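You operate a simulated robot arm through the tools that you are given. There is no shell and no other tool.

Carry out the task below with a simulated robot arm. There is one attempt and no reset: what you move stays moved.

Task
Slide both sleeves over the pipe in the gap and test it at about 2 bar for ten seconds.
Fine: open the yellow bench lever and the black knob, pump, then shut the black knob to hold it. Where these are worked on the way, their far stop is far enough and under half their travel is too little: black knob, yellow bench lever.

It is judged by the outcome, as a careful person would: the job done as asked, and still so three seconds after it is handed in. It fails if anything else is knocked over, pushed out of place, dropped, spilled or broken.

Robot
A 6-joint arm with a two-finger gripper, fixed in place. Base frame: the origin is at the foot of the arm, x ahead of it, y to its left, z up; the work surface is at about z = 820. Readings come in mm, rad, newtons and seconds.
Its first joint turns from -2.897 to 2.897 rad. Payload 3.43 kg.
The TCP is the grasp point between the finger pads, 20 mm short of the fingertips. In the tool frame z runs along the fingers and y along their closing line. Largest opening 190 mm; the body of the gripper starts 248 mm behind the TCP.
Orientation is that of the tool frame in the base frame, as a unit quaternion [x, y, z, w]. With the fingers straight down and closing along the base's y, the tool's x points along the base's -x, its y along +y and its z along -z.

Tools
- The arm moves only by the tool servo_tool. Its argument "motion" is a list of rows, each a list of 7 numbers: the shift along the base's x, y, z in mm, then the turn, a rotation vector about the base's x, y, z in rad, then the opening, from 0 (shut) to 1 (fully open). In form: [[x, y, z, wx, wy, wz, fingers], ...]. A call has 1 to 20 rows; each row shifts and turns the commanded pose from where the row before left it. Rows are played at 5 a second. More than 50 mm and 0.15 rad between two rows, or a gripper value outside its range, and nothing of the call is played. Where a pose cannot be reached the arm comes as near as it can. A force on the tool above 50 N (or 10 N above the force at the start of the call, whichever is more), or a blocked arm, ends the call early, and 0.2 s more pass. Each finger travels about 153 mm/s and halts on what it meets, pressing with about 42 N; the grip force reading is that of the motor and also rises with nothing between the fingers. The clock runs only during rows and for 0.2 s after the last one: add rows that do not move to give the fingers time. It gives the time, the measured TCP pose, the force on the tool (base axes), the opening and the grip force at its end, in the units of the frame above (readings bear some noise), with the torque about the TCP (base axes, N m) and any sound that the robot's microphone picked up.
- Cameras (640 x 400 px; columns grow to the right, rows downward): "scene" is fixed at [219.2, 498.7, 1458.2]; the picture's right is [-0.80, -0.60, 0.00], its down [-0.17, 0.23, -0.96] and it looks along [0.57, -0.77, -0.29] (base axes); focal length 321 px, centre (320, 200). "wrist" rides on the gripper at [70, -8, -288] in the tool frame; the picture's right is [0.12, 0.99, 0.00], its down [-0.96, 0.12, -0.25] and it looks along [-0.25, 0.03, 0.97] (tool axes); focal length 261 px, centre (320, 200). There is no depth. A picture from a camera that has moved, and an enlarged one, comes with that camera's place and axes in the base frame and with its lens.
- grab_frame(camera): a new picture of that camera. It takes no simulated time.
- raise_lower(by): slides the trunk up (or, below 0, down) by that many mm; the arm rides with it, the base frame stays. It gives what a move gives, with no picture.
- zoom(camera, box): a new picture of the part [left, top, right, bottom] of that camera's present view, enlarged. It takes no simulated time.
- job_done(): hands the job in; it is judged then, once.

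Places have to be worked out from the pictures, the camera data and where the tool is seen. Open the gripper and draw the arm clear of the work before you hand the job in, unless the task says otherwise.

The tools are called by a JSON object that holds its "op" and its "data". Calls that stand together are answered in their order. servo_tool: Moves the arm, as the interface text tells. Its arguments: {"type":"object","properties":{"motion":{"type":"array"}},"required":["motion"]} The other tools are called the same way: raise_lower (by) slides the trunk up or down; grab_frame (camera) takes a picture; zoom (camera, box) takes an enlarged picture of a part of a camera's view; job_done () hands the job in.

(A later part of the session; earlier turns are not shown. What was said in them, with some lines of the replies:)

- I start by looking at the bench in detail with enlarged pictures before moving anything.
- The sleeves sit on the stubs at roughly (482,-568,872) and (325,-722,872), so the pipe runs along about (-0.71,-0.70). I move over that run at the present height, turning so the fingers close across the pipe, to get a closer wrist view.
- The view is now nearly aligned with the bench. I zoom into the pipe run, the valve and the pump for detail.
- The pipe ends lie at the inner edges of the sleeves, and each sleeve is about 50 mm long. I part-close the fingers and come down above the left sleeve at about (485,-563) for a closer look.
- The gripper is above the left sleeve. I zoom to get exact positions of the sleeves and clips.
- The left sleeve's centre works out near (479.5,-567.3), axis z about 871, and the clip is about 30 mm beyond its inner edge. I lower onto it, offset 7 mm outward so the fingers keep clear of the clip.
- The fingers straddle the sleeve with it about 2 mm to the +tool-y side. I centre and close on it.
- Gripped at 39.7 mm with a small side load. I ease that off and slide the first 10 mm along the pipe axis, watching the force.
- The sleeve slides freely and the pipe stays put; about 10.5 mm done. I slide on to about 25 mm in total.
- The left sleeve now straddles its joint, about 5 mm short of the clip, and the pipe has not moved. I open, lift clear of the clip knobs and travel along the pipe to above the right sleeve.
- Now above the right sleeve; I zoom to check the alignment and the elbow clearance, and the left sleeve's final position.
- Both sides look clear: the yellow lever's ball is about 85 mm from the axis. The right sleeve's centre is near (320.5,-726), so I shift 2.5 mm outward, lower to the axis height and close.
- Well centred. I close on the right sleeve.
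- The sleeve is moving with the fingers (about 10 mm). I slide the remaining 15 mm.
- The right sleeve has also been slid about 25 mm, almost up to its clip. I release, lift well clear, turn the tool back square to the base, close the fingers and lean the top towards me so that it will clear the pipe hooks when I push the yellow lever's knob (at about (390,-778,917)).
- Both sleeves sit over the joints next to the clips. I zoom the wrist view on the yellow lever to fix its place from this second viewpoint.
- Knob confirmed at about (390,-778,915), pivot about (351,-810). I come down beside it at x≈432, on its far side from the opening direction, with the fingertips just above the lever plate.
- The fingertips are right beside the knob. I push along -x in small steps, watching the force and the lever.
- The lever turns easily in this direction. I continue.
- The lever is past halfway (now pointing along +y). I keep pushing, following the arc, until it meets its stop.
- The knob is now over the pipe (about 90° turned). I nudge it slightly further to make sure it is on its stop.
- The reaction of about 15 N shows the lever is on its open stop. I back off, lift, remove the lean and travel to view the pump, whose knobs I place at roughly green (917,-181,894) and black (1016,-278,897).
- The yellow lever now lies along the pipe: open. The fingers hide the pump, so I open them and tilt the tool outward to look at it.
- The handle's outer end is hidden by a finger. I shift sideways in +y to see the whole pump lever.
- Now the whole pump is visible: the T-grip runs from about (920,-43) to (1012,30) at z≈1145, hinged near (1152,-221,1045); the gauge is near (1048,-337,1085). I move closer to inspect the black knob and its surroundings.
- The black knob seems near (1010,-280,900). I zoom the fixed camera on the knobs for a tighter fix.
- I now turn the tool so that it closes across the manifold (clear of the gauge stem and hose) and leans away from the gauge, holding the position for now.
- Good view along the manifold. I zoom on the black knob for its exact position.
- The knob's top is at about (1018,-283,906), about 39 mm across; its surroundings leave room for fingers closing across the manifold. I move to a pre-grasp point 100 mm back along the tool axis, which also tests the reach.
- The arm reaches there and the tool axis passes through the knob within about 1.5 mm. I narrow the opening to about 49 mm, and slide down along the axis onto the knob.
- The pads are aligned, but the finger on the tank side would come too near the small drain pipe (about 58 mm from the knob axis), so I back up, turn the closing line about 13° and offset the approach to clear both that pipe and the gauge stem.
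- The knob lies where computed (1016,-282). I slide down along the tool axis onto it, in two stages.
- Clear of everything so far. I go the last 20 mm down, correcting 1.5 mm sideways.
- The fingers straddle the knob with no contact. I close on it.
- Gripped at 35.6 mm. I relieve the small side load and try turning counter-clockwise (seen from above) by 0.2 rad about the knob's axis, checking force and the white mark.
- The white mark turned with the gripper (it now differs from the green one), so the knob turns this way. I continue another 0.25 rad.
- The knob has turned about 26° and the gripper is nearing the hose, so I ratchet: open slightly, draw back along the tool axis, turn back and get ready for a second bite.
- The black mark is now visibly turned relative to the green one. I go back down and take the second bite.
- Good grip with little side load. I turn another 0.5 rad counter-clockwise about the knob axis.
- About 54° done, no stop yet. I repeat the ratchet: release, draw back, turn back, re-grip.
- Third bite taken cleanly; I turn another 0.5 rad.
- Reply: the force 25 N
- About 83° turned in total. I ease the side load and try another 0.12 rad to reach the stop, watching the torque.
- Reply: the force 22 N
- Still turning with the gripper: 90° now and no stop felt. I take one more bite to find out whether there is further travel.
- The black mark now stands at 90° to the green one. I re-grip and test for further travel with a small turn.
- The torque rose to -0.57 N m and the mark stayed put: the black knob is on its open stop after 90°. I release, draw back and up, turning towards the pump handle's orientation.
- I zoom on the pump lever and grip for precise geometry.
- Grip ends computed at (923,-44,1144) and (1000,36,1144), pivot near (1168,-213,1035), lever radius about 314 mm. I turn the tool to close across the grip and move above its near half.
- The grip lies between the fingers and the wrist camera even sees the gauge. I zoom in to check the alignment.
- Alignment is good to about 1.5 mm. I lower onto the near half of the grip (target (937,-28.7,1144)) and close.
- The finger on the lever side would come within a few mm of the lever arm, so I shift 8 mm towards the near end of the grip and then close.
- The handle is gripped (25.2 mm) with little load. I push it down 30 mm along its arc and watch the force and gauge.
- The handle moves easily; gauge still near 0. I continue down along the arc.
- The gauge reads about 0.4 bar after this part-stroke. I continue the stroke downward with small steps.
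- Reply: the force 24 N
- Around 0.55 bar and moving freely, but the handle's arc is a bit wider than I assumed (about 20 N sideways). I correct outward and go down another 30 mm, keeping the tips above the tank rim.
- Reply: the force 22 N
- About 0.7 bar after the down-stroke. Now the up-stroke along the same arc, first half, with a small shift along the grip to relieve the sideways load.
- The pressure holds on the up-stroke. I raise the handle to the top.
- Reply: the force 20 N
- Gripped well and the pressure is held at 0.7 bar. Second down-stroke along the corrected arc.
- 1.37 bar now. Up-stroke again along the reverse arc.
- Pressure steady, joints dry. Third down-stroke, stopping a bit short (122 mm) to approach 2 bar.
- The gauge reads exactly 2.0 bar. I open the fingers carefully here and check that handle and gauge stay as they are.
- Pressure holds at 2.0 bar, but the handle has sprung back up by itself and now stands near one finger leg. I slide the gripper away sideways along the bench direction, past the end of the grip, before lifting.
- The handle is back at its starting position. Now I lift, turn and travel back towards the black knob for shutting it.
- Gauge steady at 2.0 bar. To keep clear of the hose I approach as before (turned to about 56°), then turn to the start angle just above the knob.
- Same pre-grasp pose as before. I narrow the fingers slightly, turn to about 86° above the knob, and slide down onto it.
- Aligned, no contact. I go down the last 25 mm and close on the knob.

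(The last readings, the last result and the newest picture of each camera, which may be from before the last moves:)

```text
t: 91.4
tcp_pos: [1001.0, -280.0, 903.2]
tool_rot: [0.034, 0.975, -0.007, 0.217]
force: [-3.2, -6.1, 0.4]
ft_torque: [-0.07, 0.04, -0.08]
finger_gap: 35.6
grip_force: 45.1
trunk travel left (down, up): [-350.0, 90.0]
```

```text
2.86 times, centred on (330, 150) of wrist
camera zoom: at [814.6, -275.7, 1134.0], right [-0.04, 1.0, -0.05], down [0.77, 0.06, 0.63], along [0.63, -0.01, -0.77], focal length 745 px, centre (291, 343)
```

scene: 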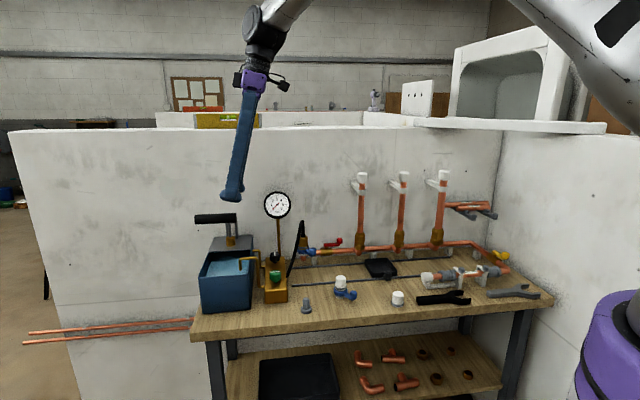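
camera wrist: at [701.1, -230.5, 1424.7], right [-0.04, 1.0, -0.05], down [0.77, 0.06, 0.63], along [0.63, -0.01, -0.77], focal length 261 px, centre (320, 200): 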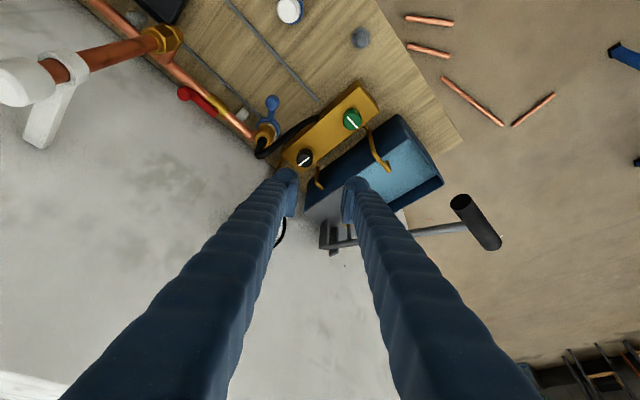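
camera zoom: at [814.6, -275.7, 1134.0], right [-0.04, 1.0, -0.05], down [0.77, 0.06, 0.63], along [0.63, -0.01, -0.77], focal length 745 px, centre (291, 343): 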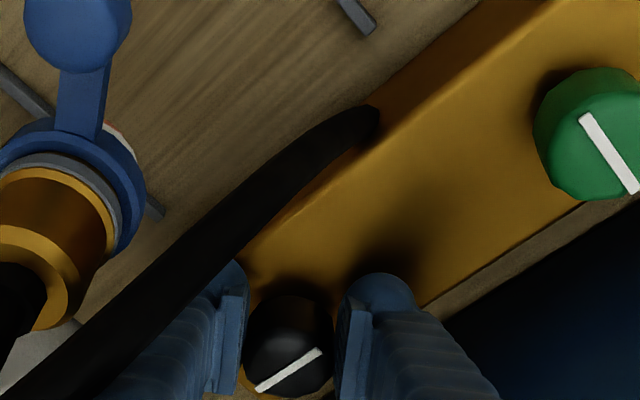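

Good grip. I turn the knob clockwise 0.5 rad about its axis.

{"op": "servo_tool", "data": {"motion": [[0.1, 0.9, 0, 0, 0, -0.1, 0.15], [0.35, 1.42, 0, 0, 0, -0.1, 0.15], [0.49, 1.38, 0, 0, 0, -0.1, 0.15], [0.63, 1.35, 0, 0, 0, -0.1, 0.15], [0.76, 1.25, 0, 0, 0, -0.1, 0.15], [0, 0, 0, 0, 0, 0, 0.15]]}}

{"op": "zoom", "data": {"camera": "wrist", "box": [250, 80, 410, 220]}}

{"op": "zoom", "data": {"camera": "scene", "box": [235, 175, 335, 285]}}

```text
t: 92.8
tcp_pos: [1003.0, -273.3, 903.2]
tool_rot: [0.276, 0.936, -0.062, 0.209]
force: [-4.7, -10.3, 1.9]
ft_torque: [-0.24, 0.28, -0.17]
finger_gap: 35.6
grip_force: 44.8
trunk travel left (down, up): [-350.0, 90.0]
```

```text
2.86 times, centred on (330, 150) of wrist
camera zoom: at [842.1, -181.0, 1134.3], right [0.45, 0.89, -0.05], down [0.71, -0.32, 0.63], along [0.55, -0.32, -0.77], focal length 745 px, centre (291, 343)
```

zoom: 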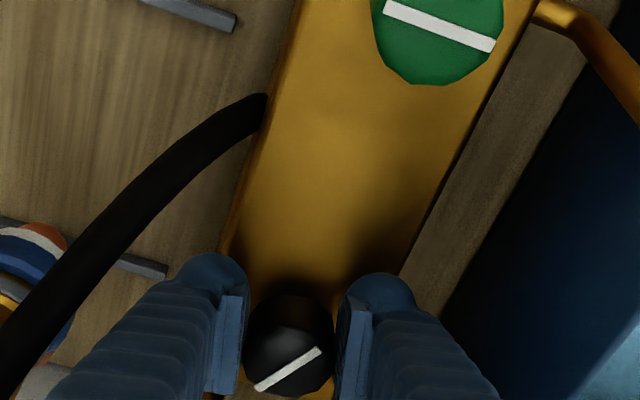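

```text
3.64 times, centred on (285, 230) of scene
camera zoom: at [219.2, 498.7, 1458.2], right [-0.8, -0.6, 0.0], down [-0.17, 0.23, -0.96], along [0.57, -0.77, -0.29], focal length 1168 px, centre (447, 91)
```

zoom: 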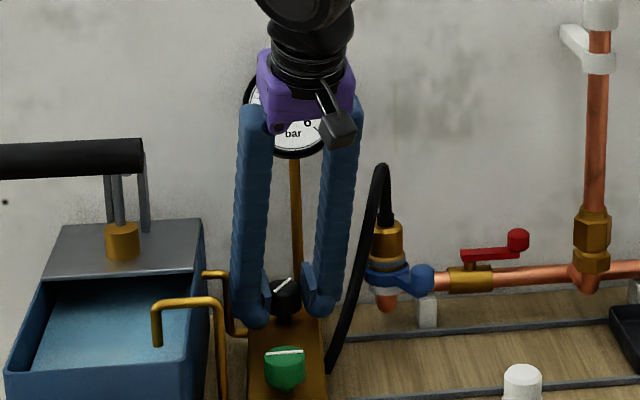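

The knob follows. I ratchet: release, draw back, turn forward again and re-grip.

{"op": "servo_tool", "data": {"motion": [[0, 0, 0, 0, 0, 0, 0.235], [0, 0, 0, 0, 0, 0, 0.235], [-8.9, 5.8, 22.6, 0, 0, 0, 0.235], [-9, 5.8, 22.7, 0, 0, 0, 0.235], [-1.2, -4.3, 0, 0, 0, 0.125, 0.235], [-1.2, -4.3, 0, 0, 0, 0.125, 0.235], [-1.2, -4.3, 0, 0, 0, 0.125, 0.235], [-1.3, -4.2, 0, 0, 0, 0.125, 0.235], [0, 0, 0, 0, 0, 0, 0.235], [8.4, -0.6, -18.2, 0, 0, 0, 0.235], [6.9, -0.4, -14.8, 0, 0, 0, 0.235], [5.6, -0.5, -12.4, 0, 0, 0, 0.235], [0, 0, 0, 0, 0, 0, 0.235], [0, 0, 0, 0, 0, 0, 0.17], [0, 0, 0, 0, 0, 0, 0.15], [0, 0, 0, 0, 0, 0, 0.15]]}}

{"op": "zoom", "data": {"camera": "wrist", "box": [250, 80, 410, 220]}}

{"op": "zoom", "data": {"camera": "scene", "box": [257, 185, 297, 225]}}

```text
t: 96.2
tcp_pos: [1001.9, -279.2, 904.2]
tool_rot: [0.034, 0.976, -0.007, 0.217]
force: [-3.7, -0.7, 1.4]
ft_torque: [0.04, 0.03, -0.03]
finger_gap: 35.5
grip_force: 45.2
trunk travel left (down, up): [-350.0, 90.0]
```

```text
2.86 times, centred on (330, 150) of wrist
camera zoom: at [815.5, -275.7, 1134.1], right [-0.04, 1.0, -0.05], down [0.77, 0.06, 0.63], along [0.63, -0.01, -0.77], focal length 745 px, centre (291, 343)
```

zoom: 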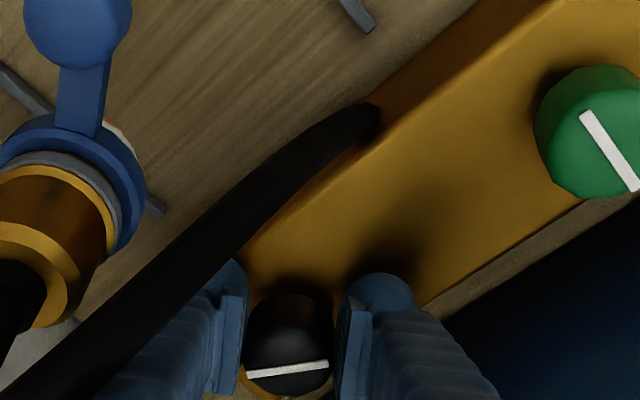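

```text
10.00 times, centred on (277, 205) of scene
camera zoom: at [219.2, 498.7, 1458.2], right [-0.8, -0.6, 0.0], down [-0.17, 0.23, -0.96], along [0.57, -0.77, -0.29], focal length 3211 px, centre (750, 150)
```

zoom: 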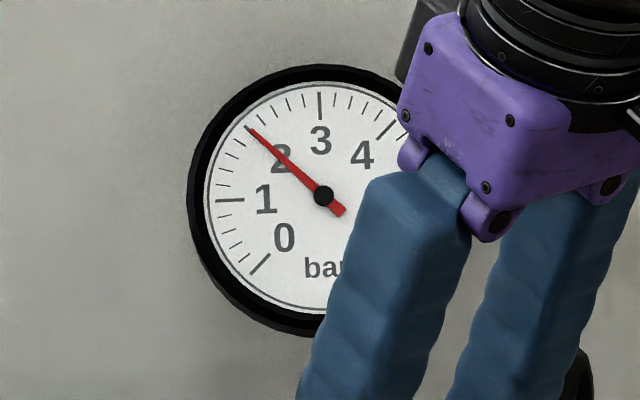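

Re-gripped, gauge still 2.0 bar. Second clockwise turn of 0.5 rad.

{"op": "servo_tool", "data": {"motion": [[0.1, 1.2, 0, 0, 0, -0.1, 0.15], [0.35, 1.42, 0, 0, 0, -0.1, 0.15], [0.49, 1.38, 0, 0, 0, -0.1, 0.15], [0.63, 1.35, 0, 0, 0, -0.1, 0.15], [0.76, 1.25, 0, 0, 0, -0.1, 0.15], [0, 0, 0, 0, 0, 0, 0.15]]}}

{"op": "zoom", "data": {"camera": "wrist", "box": [250, 80, 410, 220]}}

```text
t: 97.6
tcp_pos: [1003.2, -274.4, 904.5]
tool_rot: [0.275, 0.936, -0.061, 0.209]
force: [-1.9, -7.2, 4.6]
ft_torque: [-0.18, -0.01, -0.08]
finger_gap: 35.8
grip_force: 44.8
trunk travel left (down, up): [-350.0, 90.0]
```

```text
2.86 times, centred on (330, 150) of wrist
camera zoom: at [842.5, -181.4, 1134.1], right [0.45, 0.89, -0.05], down [0.71, -0.32, 0.63], along [0.55, -0.32, -0.77], focal length 745 px, centre (291, 343)
```

zoom: 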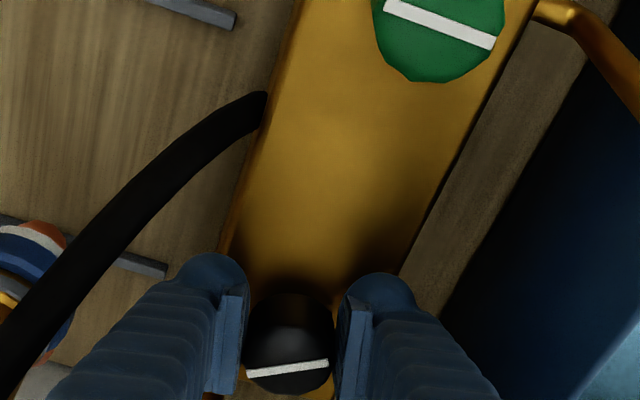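

About 57° shut. I repeat the ratchet for the third bite.

{"op": "servo_tool", "data": {"motion": [[0, 0, 0, 0, 0, 0, 0.235], [0, 0, 0, 0, 0, 0, 0.235], [-8.9, 5.8, 22.6, 0, 0, 0, 0.235], [-9, 5.8, 22.7, 0, 0, 0, 0.235], [-1.2, -4.1, -0.3, 0, 0, 0.125, 0.235], [-1.2, -4.1, -0.3, 0, 0, 0.125, 0.235], [-1.2, -4.1, -0.3, 0, 0, 0.125, 0.235], [-1.3, -4.1, -0.3, 0, 0, 0.125, 0.235], [0, 0, 0, 0, 0, 0, 0.235], [8.4, -0.6, -18.2, 0, 0, 0, 0.235], [6.9, -0.4, -14.8, 0, 0, 0, 0.235], [5.6, -0.5, -12.4, 0, 0, 0, 0.235], [0, 0, 0, 0, 0, 0, 0.235], [0, 0, 0, 0, 0, 0, 0.17], [0, 0, 0, 0, 0, 0, 0.15], [0, 0, 0, 0, 0, 0, 0.15]]}}

{"op": "zoom", "data": {"camera": "wrist", "box": [250, 80, 410, 220]}}

```text
t: 101.0
tcp_pos: [1001.8, -280.9, 902.9]
tool_rot: [0.034, 0.975, -0.006, 0.218]
force: [-3.2, 1.1, 2.3]
ft_torque: [0.04, -0.01, 0.02]
finger_gap: 35.7
grip_force: 44.5
trunk travel left (down, up): [-350.0, 90.0]
```

```text
2.86 times, centred on (330, 150) of wrist
camera zoom: at [815.5, -275.7, 1132.8], right [-0.04, 1.0, -0.05], down [0.77, 0.06, 0.63], along [0.63, -0.01, -0.77], focal length 745 px, centre (291, 343)
```

zoom: 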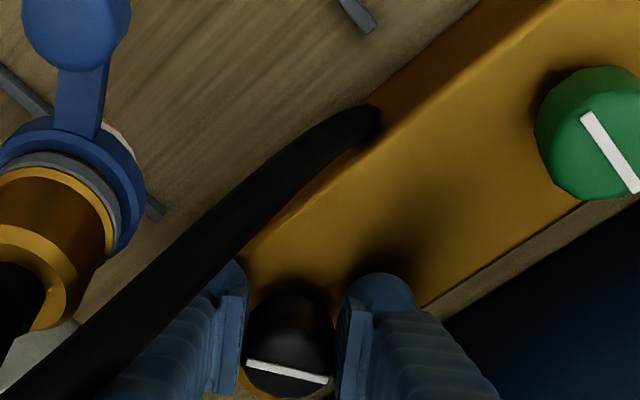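

Third clockwise turn, 0.5 rad then a little more to feel the shut stop.

{"op": "servo_tool", "data": {"motion": [[0.1, 1.3, 0, 0, 0, -0.1, 0.15], [0.35, 1.42, 0, 0, 0, -0.1, 0.15], [0.49, 1.38, 0, 0, 0, -0.1, 0.15], [0.63, 1.35, 0, 0, 0, -0.1, 0.15], [0.76, 1.25, 0, 0, 0, -0.1, 0.15], [0.4, 0.6, 0, 0, 0, -0.05, 0.15], [0, 0, 0, 0, 0, 0, 0.15]]}}

{"op": "zoom", "data": {"camera": "wrist", "box": [250, 80, 410, 220]}}

{"op": "zoom", "data": {"camera": "scene", "box": [235, 175, 335, 285]}}

```text
t: 102.6
tcp_pos: [1004.3, -275.2, 904.0]
tool_rot: [0.3, 0.929, -0.066, 0.206]
force: [-3.3, -12.3, 5.0]
ft_torque: [-0.29, -0.14, -0.13]
finger_gap: 35.7
grip_force: 44.9
trunk travel left (down, up): [-350.0, 90.0]
```

```text
2.86 times, centred on (330, 150) of wrist
camera zoom: at [847.8, -173.0, 1132.9], right [0.49, 0.87, -0.05], down [0.69, -0.35, 0.63], along [0.53, -0.35, -0.77], focal length 745 px, centre (291, 343)
```

zoom: 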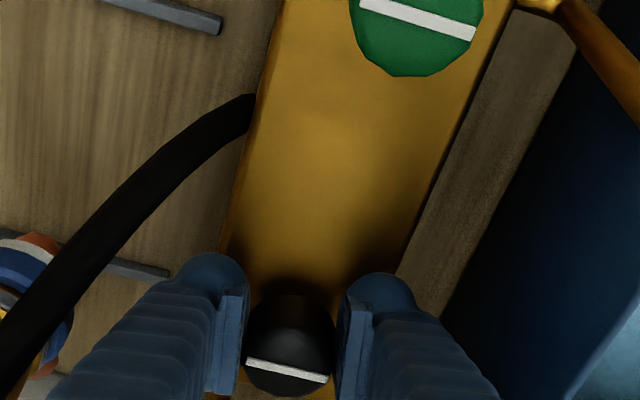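

```text
3.64 times, centred on (285, 230) of scene
camera zoom: at [219.2, 498.7, 1458.2], right [-0.8, -0.6, 0.0], down [-0.17, 0.23, -0.96], along [0.57, -0.77, -0.29], focal length 1168 px, centre (447, 91)
```

zoom: 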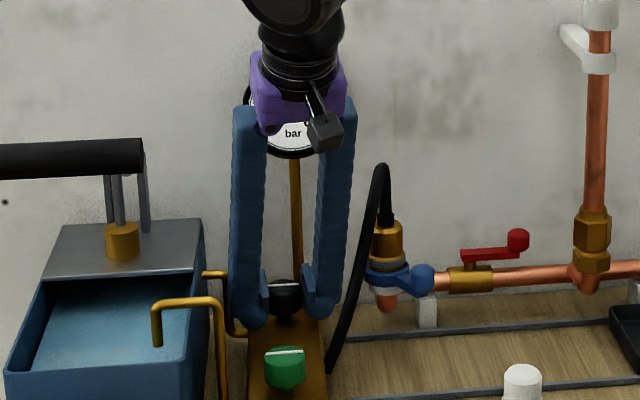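

The mark is almost parallel with the green one again. I push slightly further to seat it on the shut stop.

{"op": "servo_tool", "data": {"motion": [[0.3, -0.2, 0, 0, 0, -0.04, 0.15], [0.4, 0.5, 0, 0, 0, -0.04, 0.15], [0.4, 0.5, 0, 0, 0, -0.04, 0.15], [0, 0, 0, 0, 0, 0, 0.15]]}}

{"op": "zoom", "data": {"camera": "scene", "box": [255, 240, 305, 285]}}

{"op": "zoom", "data": {"camera": "wrist", "box": [250, 80, 410, 220]}}

```text
t: 103.6
tcp_pos: [1005.2, -273.4, 902.7]
tool_rot: [0.354, 0.91, -0.079, 0.203]
force: [-7.3, -14.6, 5.2]
ft_torque: [-0.16, 0.04, 0.51]
finger_gap: 35.8
grip_force: 45.2
trunk travel left (down, up): [-350.0, 90.0]
```

```text
8.89 times, centred on (280, 262) of scene
camera zoom: at [219.2, 498.7, 1458.2], right [-0.8, -0.6, 0.0], down [-0.17, 0.23, -0.96], along [0.57, -0.77, -0.29], focal length 2854 px, centre (676, -356)
```

zoom: 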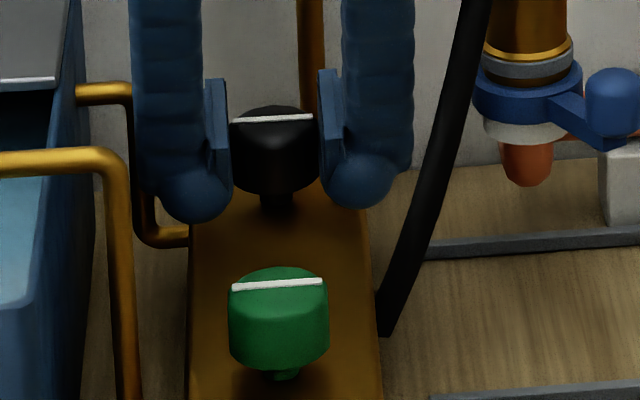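

```text
2.86 times, centred on (330, 150) of wrist
camera zoom: at [862.1, -154.1, 1133.0], right [0.59, 0.8, -0.05], down [0.64, -0.43, 0.63], along [0.49, -0.41, -0.77], focal length 745 px, centre (291, 343)
```

zoom: 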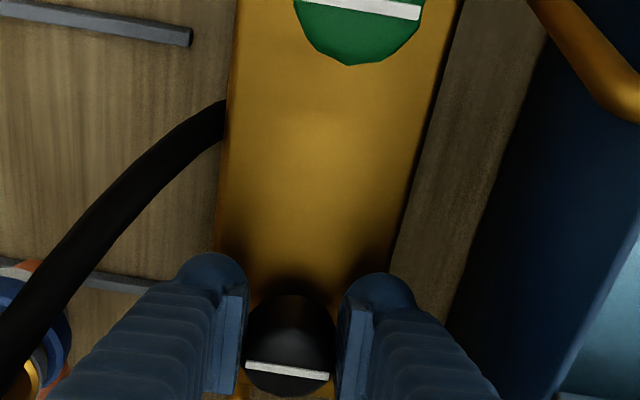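

Torque +0.51 N m: the knob is on its shut stop and the marks are parallel. I open the fingers just a little (the drain pipe is close), draw back along the tool axis and check the gauge.

{"op": "servo_tool", "data": {"motion": [[0, 0, 0, 0, 0, 0, 0.205], [0, 0, 0, 0, 0, 0, 0.21], [-6.3, 5.8, 18.1, 0, 0, 0, 0.21], [-6.3, 5.8, 18.1, 0, 0, 0, 0.22], [-9.4, 8.6, 27.2, 0, 0, 0, 0.25], [-12.5, 11.5, 36, 0, 0, 0, 0.25], [-15, 12, 44, 0, 0, 0, 0.25], [-15, 12, 44, 0, 0, 0, 0.25], [0, 0, 0, 0, 0, 0, 0.25]]}}

{"op": "zoom", "data": {"camera": "scene", "box": [235, 175, 335, 285]}}

{"op": "zoom", "data": {"camera": "scene", "box": [255, 235, 305, 285]}}

```text
t: 105.6
tcp_pos: [941.2, -216.0, 1088.8]
tool_rot: [0.353, 0.91, -0.079, 0.201]
force: [-1.1, 0.2, 0.3]
ft_torque: [-0.04, 0.0, -0.01]
finger_gap: 47.4
grip_force: 0.1
trunk travel left (down, up): [-350.0, 90.0]
```

```text
3.64 times, centred on (285, 230) of scene
camera zoom: at [219.2, 498.7, 1458.2], right [-0.8, -0.6, 0.0], down [-0.17, 0.23, -0.96], along [0.57, -0.77, -0.29], focal length 1168 px, centre (447, 91)
```

zoom: 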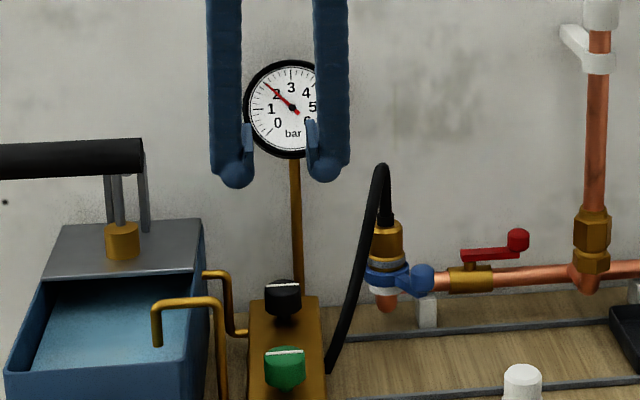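

```text
8.00 times, centred on (280, 260) of scene
camera zoom: at [219.2, 498.7, 1458.2], right [-0.8, -0.6, 0.0], down [-0.17, 0.23, -0.96], along [0.57, -0.77, -0.29], focal length 2569 px, centre (640, -280)
```

zoom: 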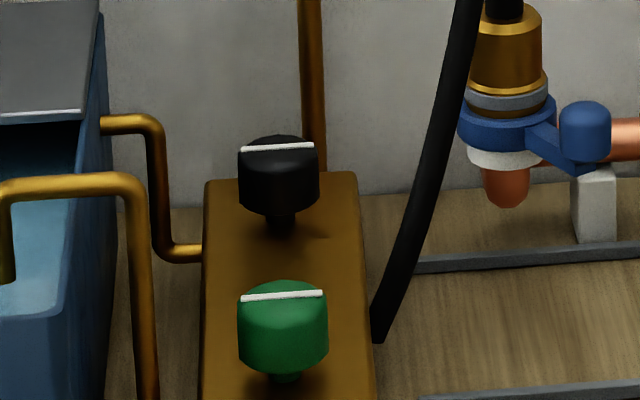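

The knob is shut and the gauge shows 2 bar. I draw the arm up and back, clear of the work, opening the gripper, and start the ten-second hold.

{"op": "servo_tool", "data": {"motion": [[-15, 5, 45, 0, 0, 0, 0.3], [-20, 5, 45, 0, 0, 0, 0.4], [-25, 5, 45, 0, 0, 0, 0.6], [-25, 5, 45, 0, 0, 0, 0.8], [-25, 5, 45, 0, 0, 0, 1], [-30, 0, 40, 0, 0, 0, 1], [-30, 0, 20, 0, 0, 0, 1], [-30, 0, 0, 0, 0, 0, 1], [0, 0, 0, 0, 0, 0, 1], [0, 0, 0, 0, 0, 0, 1], [0, 0, 0, 0, 0, 0, 1], [0, 0, 0, 0, 0, 0, 1], [0, 0, 0, 0, 0, 0, 1]]}}

{"op": "zoom", "data": {"camera": "scene", "box": [257, 185, 297, 225]}}

{"op": "grab_frame", "data": {"camera": "scene"}}

```text
refused: row 3 steps farther than a row can; nothing moved
```

```text
10.00 times, centred on (277, 205) of scene
camera zoom: at [219.2, 498.7, 1458.2], right [-0.8, -0.6, 0.0], down [-0.17, 0.23, -0.96], along [0.57, -0.77, -0.29], focal length 3211 px, centre (750, 150)
```

zoom: 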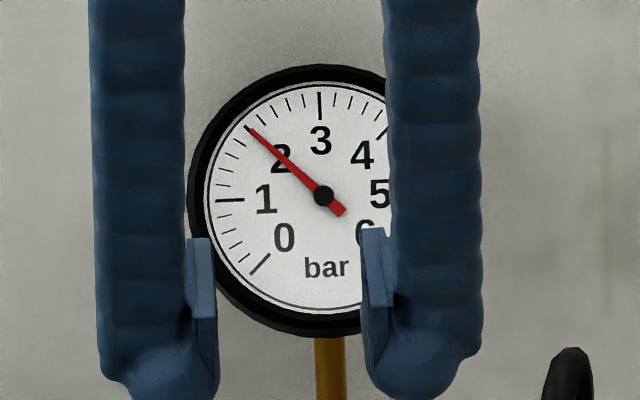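

```text
taken
```

scene: 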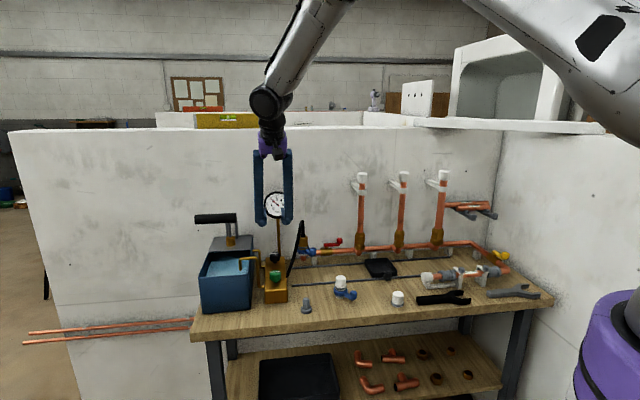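

One row was slightly too long, so nothing moved; the gauge reads 2.0 bar. I repeat with shorter steps.

{"op": "servo_tool", "data": {"motion": [[-15, 5, 42, 0, 0, 0, 0.3], [-18, 5, 42, 0, 0, 0, 0.4], [-20, 5, 42, 0, 0, 0, 0.6], [-20, 5, 42, 0, 0, 0, 0.8], [-20, 5, 42, 0, 0, 0, 1], [-28, 0, 35, 0, 0, 0, 1], [-30, 0, 20, 0, 0, 0, 1], [-30, 0, 0, 0, 0, 0, 1], [0, 0, 0, 0, 0, 0, 1], [0, 0, 0, 0, 0, 0, 1], [0, 0, 0, 0, 0, 0, 1], [0, 0, 0, 0, 0, 0, 1], [0, 0, 0, 0, 0, 0, 1]]}}

{"op": "zoom", "data": {"camera": "scene", "box": [257, 185, 297, 225]}}

{"op": "grab_frame", "data": {"camera": "scene"}}

```text
t: 108.4
tcp_pos: [761.2, -191.1, 1354.6]
tool_rot: [0.354, 0.91, -0.078, 0.203]
force: [0.3, 0.0, -0.4]
ft_torque: [0.0, 0.04, 0.0]
finger_gap: 190.1
grip_force: 0.1
trunk travel left (down, up): [-350.0, 90.0]
```

```text
10.00 times, centred on (277, 205) of scene
camera zoom: at [219.2, 498.7, 1458.2], right [-0.8, -0.6, 0.0], down [-0.17, 0.23, -0.96], along [0.57, -0.77, -0.29], focal length 3211 px, centre (750, 150)
```

zoom: 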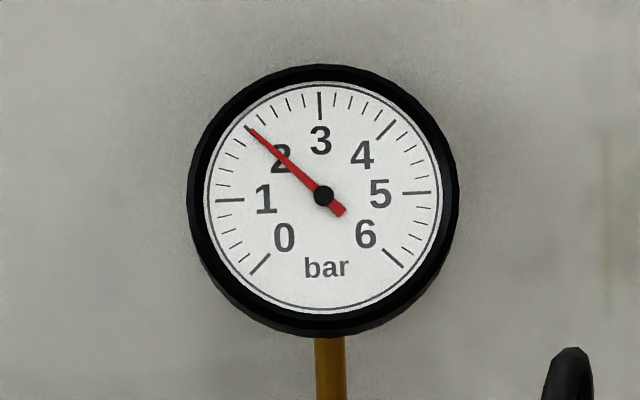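

```text
taken
```

scene: 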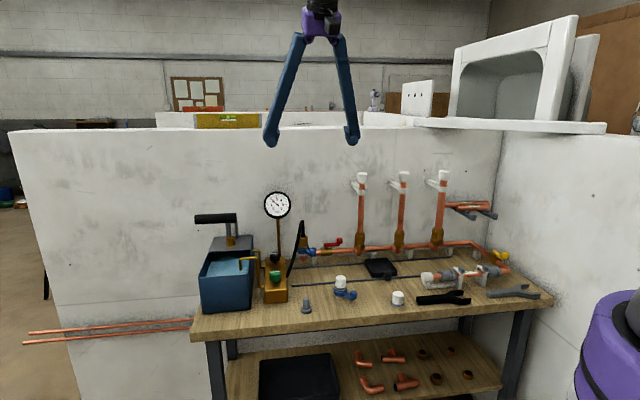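

The arm is clear and the gauge stands at 2.0 bar. I wait a full ten seconds and more without moving.

{"op": "servo_tool", "data": {"motion": [[0, 0, 0, 0, 0, 0, 1], [0, 0, 0, 0, 0, 0, 1], [0, 0, 0, 0, 0, 0, 1], [0, 0, 0, 0, 0, 0, 1], [0, 0, 0, 0, 0, 0, 1], [0, 0, 0, 0, 0, 0, 1], [0, 0, 0, 0, 0, 0, 1], [0, 0, 0, 0, 0, 0, 1], [0, 0, 0, 0, 0, 0, 1], [0, 0, 0, 0, 0, 0, 1], [0, 0, 0, 0, 0, 0, 1], [0, 0, 0, 0, 0, 0, 1], [0, 0, 0, 0, 0, 0, 1], [0, 0, 0, 0, 0, 0, 1], [0, 0, 0, 0, 0, 0, 1], [0, 0, 0, 0, 0, 0, 1], [0, 0, 0, 0, 0, 0, 1], [0, 0, 0, 0, 0, 0, 1], [0, 0, 0, 0, 0, 0, 1], [0, 0, 0, 0, 0, 0, 1]]}}

{"op": "servo_tool", "data": {"motion": [[0, 0, 0, 0, 0, 0, 1], [0, 0, 0, 0, 0, 0, 1], [0, 0, 0, 0, 0, 0, 1], [0, 0, 0, 0, 0, 0, 1], [0, 0, 0, 0, 0, 0, 1], [0, 0, 0, 0, 0, 0, 1], [0, 0, 0, 0, 0, 0, 1], [0, 0, 0, 0, 0, 0, 1], [0, 0, 0, 0, 0, 0, 1], [0, 0, 0, 0, 0, 0, 1], [0, 0, 0, 0, 0, 0, 1], [0, 0, 0, 0, 0, 0, 1], [0, 0, 0, 0, 0, 0, 1], [0, 0, 0, 0, 0, 0, 1], [0, 0, 0, 0, 0, 0, 1], [0, 0, 0, 0, 0, 0, 1], [0, 0, 0, 0, 0, 0, 1], [0, 0, 0, 0, 0, 0, 1], [0, 0, 0, 0, 0, 0, 1], [0, 0, 0, 0, 0, 0, 1]]}}

{"op": "servo_tool", "data": {"motion": [[0, 0, 0, 0, 0, 0, 1], [0, 0, 0, 0, 0, 0, 1], [0, 0, 0, 0, 0, 0, 1], [0, 0, 0, 0, 0, 0, 1], [0, 0, 0, 0, 0, 0, 1], [0, 0, 0, 0, 0, 0, 1], [0, 0, 0, 0, 0, 0, 1], [0, 0, 0, 0, 0, 0, 1], [0, 0, 0, 0, 0, 0, 1], [0, 0, 0, 0, 0, 0, 1], [0, 0, 0, 0, 0, 0, 1], [0, 0, 0, 0, 0, 0, 1], [0, 0, 0, 0, 0, 0, 1], [0, 0, 0, 0, 0, 0, 1], [0, 0, 0, 0, 0, 0, 1], [0, 0, 0, 0, 0, 0, 1], [0, 0, 0, 0, 0, 0, 1], [0, 0, 0, 0, 0, 0, 1], [0, 0, 0, 0, 0, 0, 1], [0, 0, 0, 0, 0, 0, 1]]}}

{"op": "zoom", "data": {"camera": "scene", "box": [257, 185, 297, 225]}}

{"op": "zoom", "data": {"camera": "scene", "box": [405, 215, 545, 320]}}

{"op": "zoom", "data": {"camera": "scene", "box": [180, 180, 360, 320]}}

```text
t: 112.6
tcp_pos: [760.5, -191.3, 1354.4]
tool_rot: [0.354, 0.91, -0.079, 0.202]
force: [-0.1, -0.2, -0.2]
ft_torque: [0.0, 0.0, -0.01]
finger_gap: 189.7
grip_force: 0.0
trunk travel left (down, up): [-350.0, 90.0]
```

```text
t: 116.8
tcp_pos: [760.1, -190.2, 1353.9]
tool_rot: [0.355, 0.91, -0.079, 0.202]
force: [-0.3, -0.4, -0.2]
ft_torque: [-0.04, 0.01, 0.01]
finger_gap: 190.0
grip_force: 0.1
trunk travel left (down, up): [-350.0, 90.0]
```

```text
t: 121.0
tcp_pos: [760.1, -191.1, 1355.3]
tool_rot: [0.354, 0.91, -0.079, 0.203]
force: [0.1, -0.1, 0.0]
ft_torque: [0.01, 0.02, 0.0]
finger_gap: 190.0
grip_force: 0.1
trunk travel left (down, up): [-350.0, 90.0]
```

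```text
10.00 times, centred on (277, 205) of scene
camera zoom: at [219.2, 498.7, 1458.2], right [-0.8, -0.6, 0.0], down [-0.17, 0.23, -0.96], along [0.57, -0.77, -0.29], focal length 3211 px, centre (750, 150)
```

zoom: 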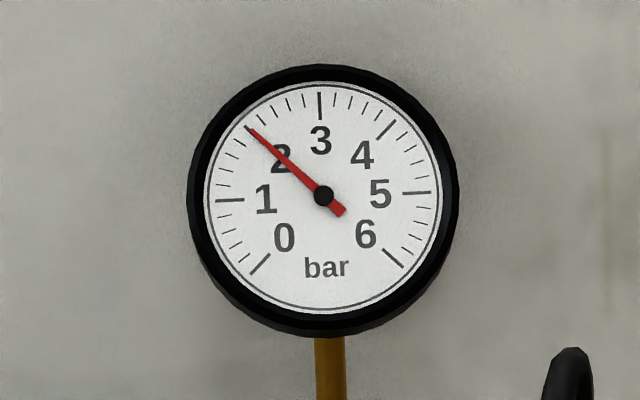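

```text
3.81 times, centred on (475, 268) of scene
camera zoom: at [219.2, 498.7, 1458.2], right [-0.8, -0.6, 0.0], down [-0.17, 0.23, -0.96], along [0.57, -0.77, -0.29], focal length 1223 px, centre (-270, -57)
```

zoom: 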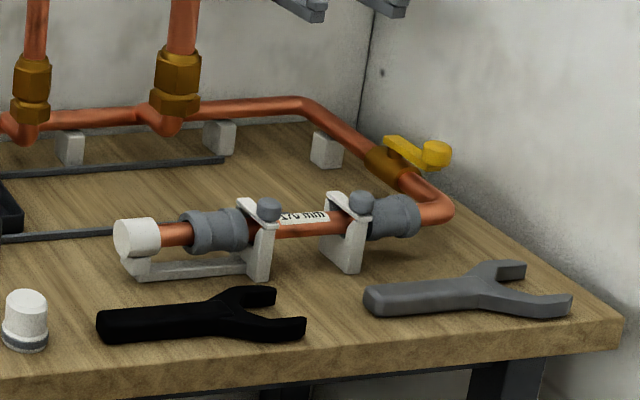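

```text
2.86 times, centred on (270, 250) of scene
camera zoom: at [219.2, 498.7, 1458.2], right [-0.8, -0.6, 0.0], down [-0.17, 0.23, -0.96], along [0.57, -0.77, -0.29], focal length 917 px, centre (463, 57)
```

zoom: 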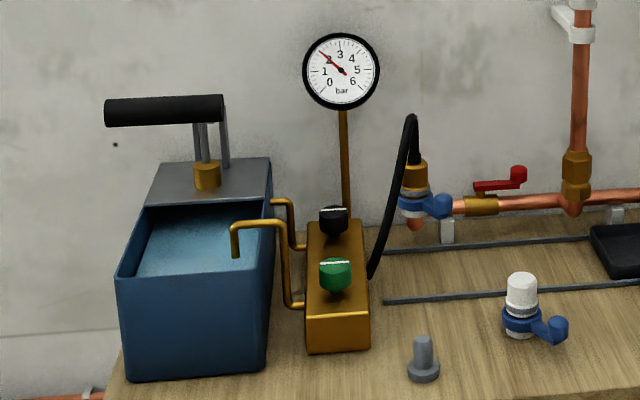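

The gauge has held 2.0 bar for more than 16 s with the black knob shut. Both sleeves are over the joints with no sign of a leak, the yellow lever is open, nothing else has moved, and the arm is clear with the gripper open. I hand the job in.

{"op": "job_done", "data": {}}

```text
The job is handed in.
```

The pipe in the gap held 2.0 bar on the gauge for about 17 seconds after I shut the black knob, and the needle did not move. The job is handed in.

- **Sleeves:** each was slid about 25 mm, so it straddles its joint, stopping just short of the clip. I saw no sign of a leak at either joint.
- **Valves:** the yellow bench lever is open on its stop. The black knob was opened a full quarter turn to its stop, then shut again to its stop after pumping. I left the green knob and red lever alone.
- **Pumping:** three strokes brought the pressure to 2.0 bar. The pump handle sprang back up to its starting position when I released it.
- **How it was left:** the system is still holding 2.0 bar behind the shut black knob, since you did not ask for it to be released. The arm is clear with the gripper open, and in the final pictures nothing else has been moved or knocked over.
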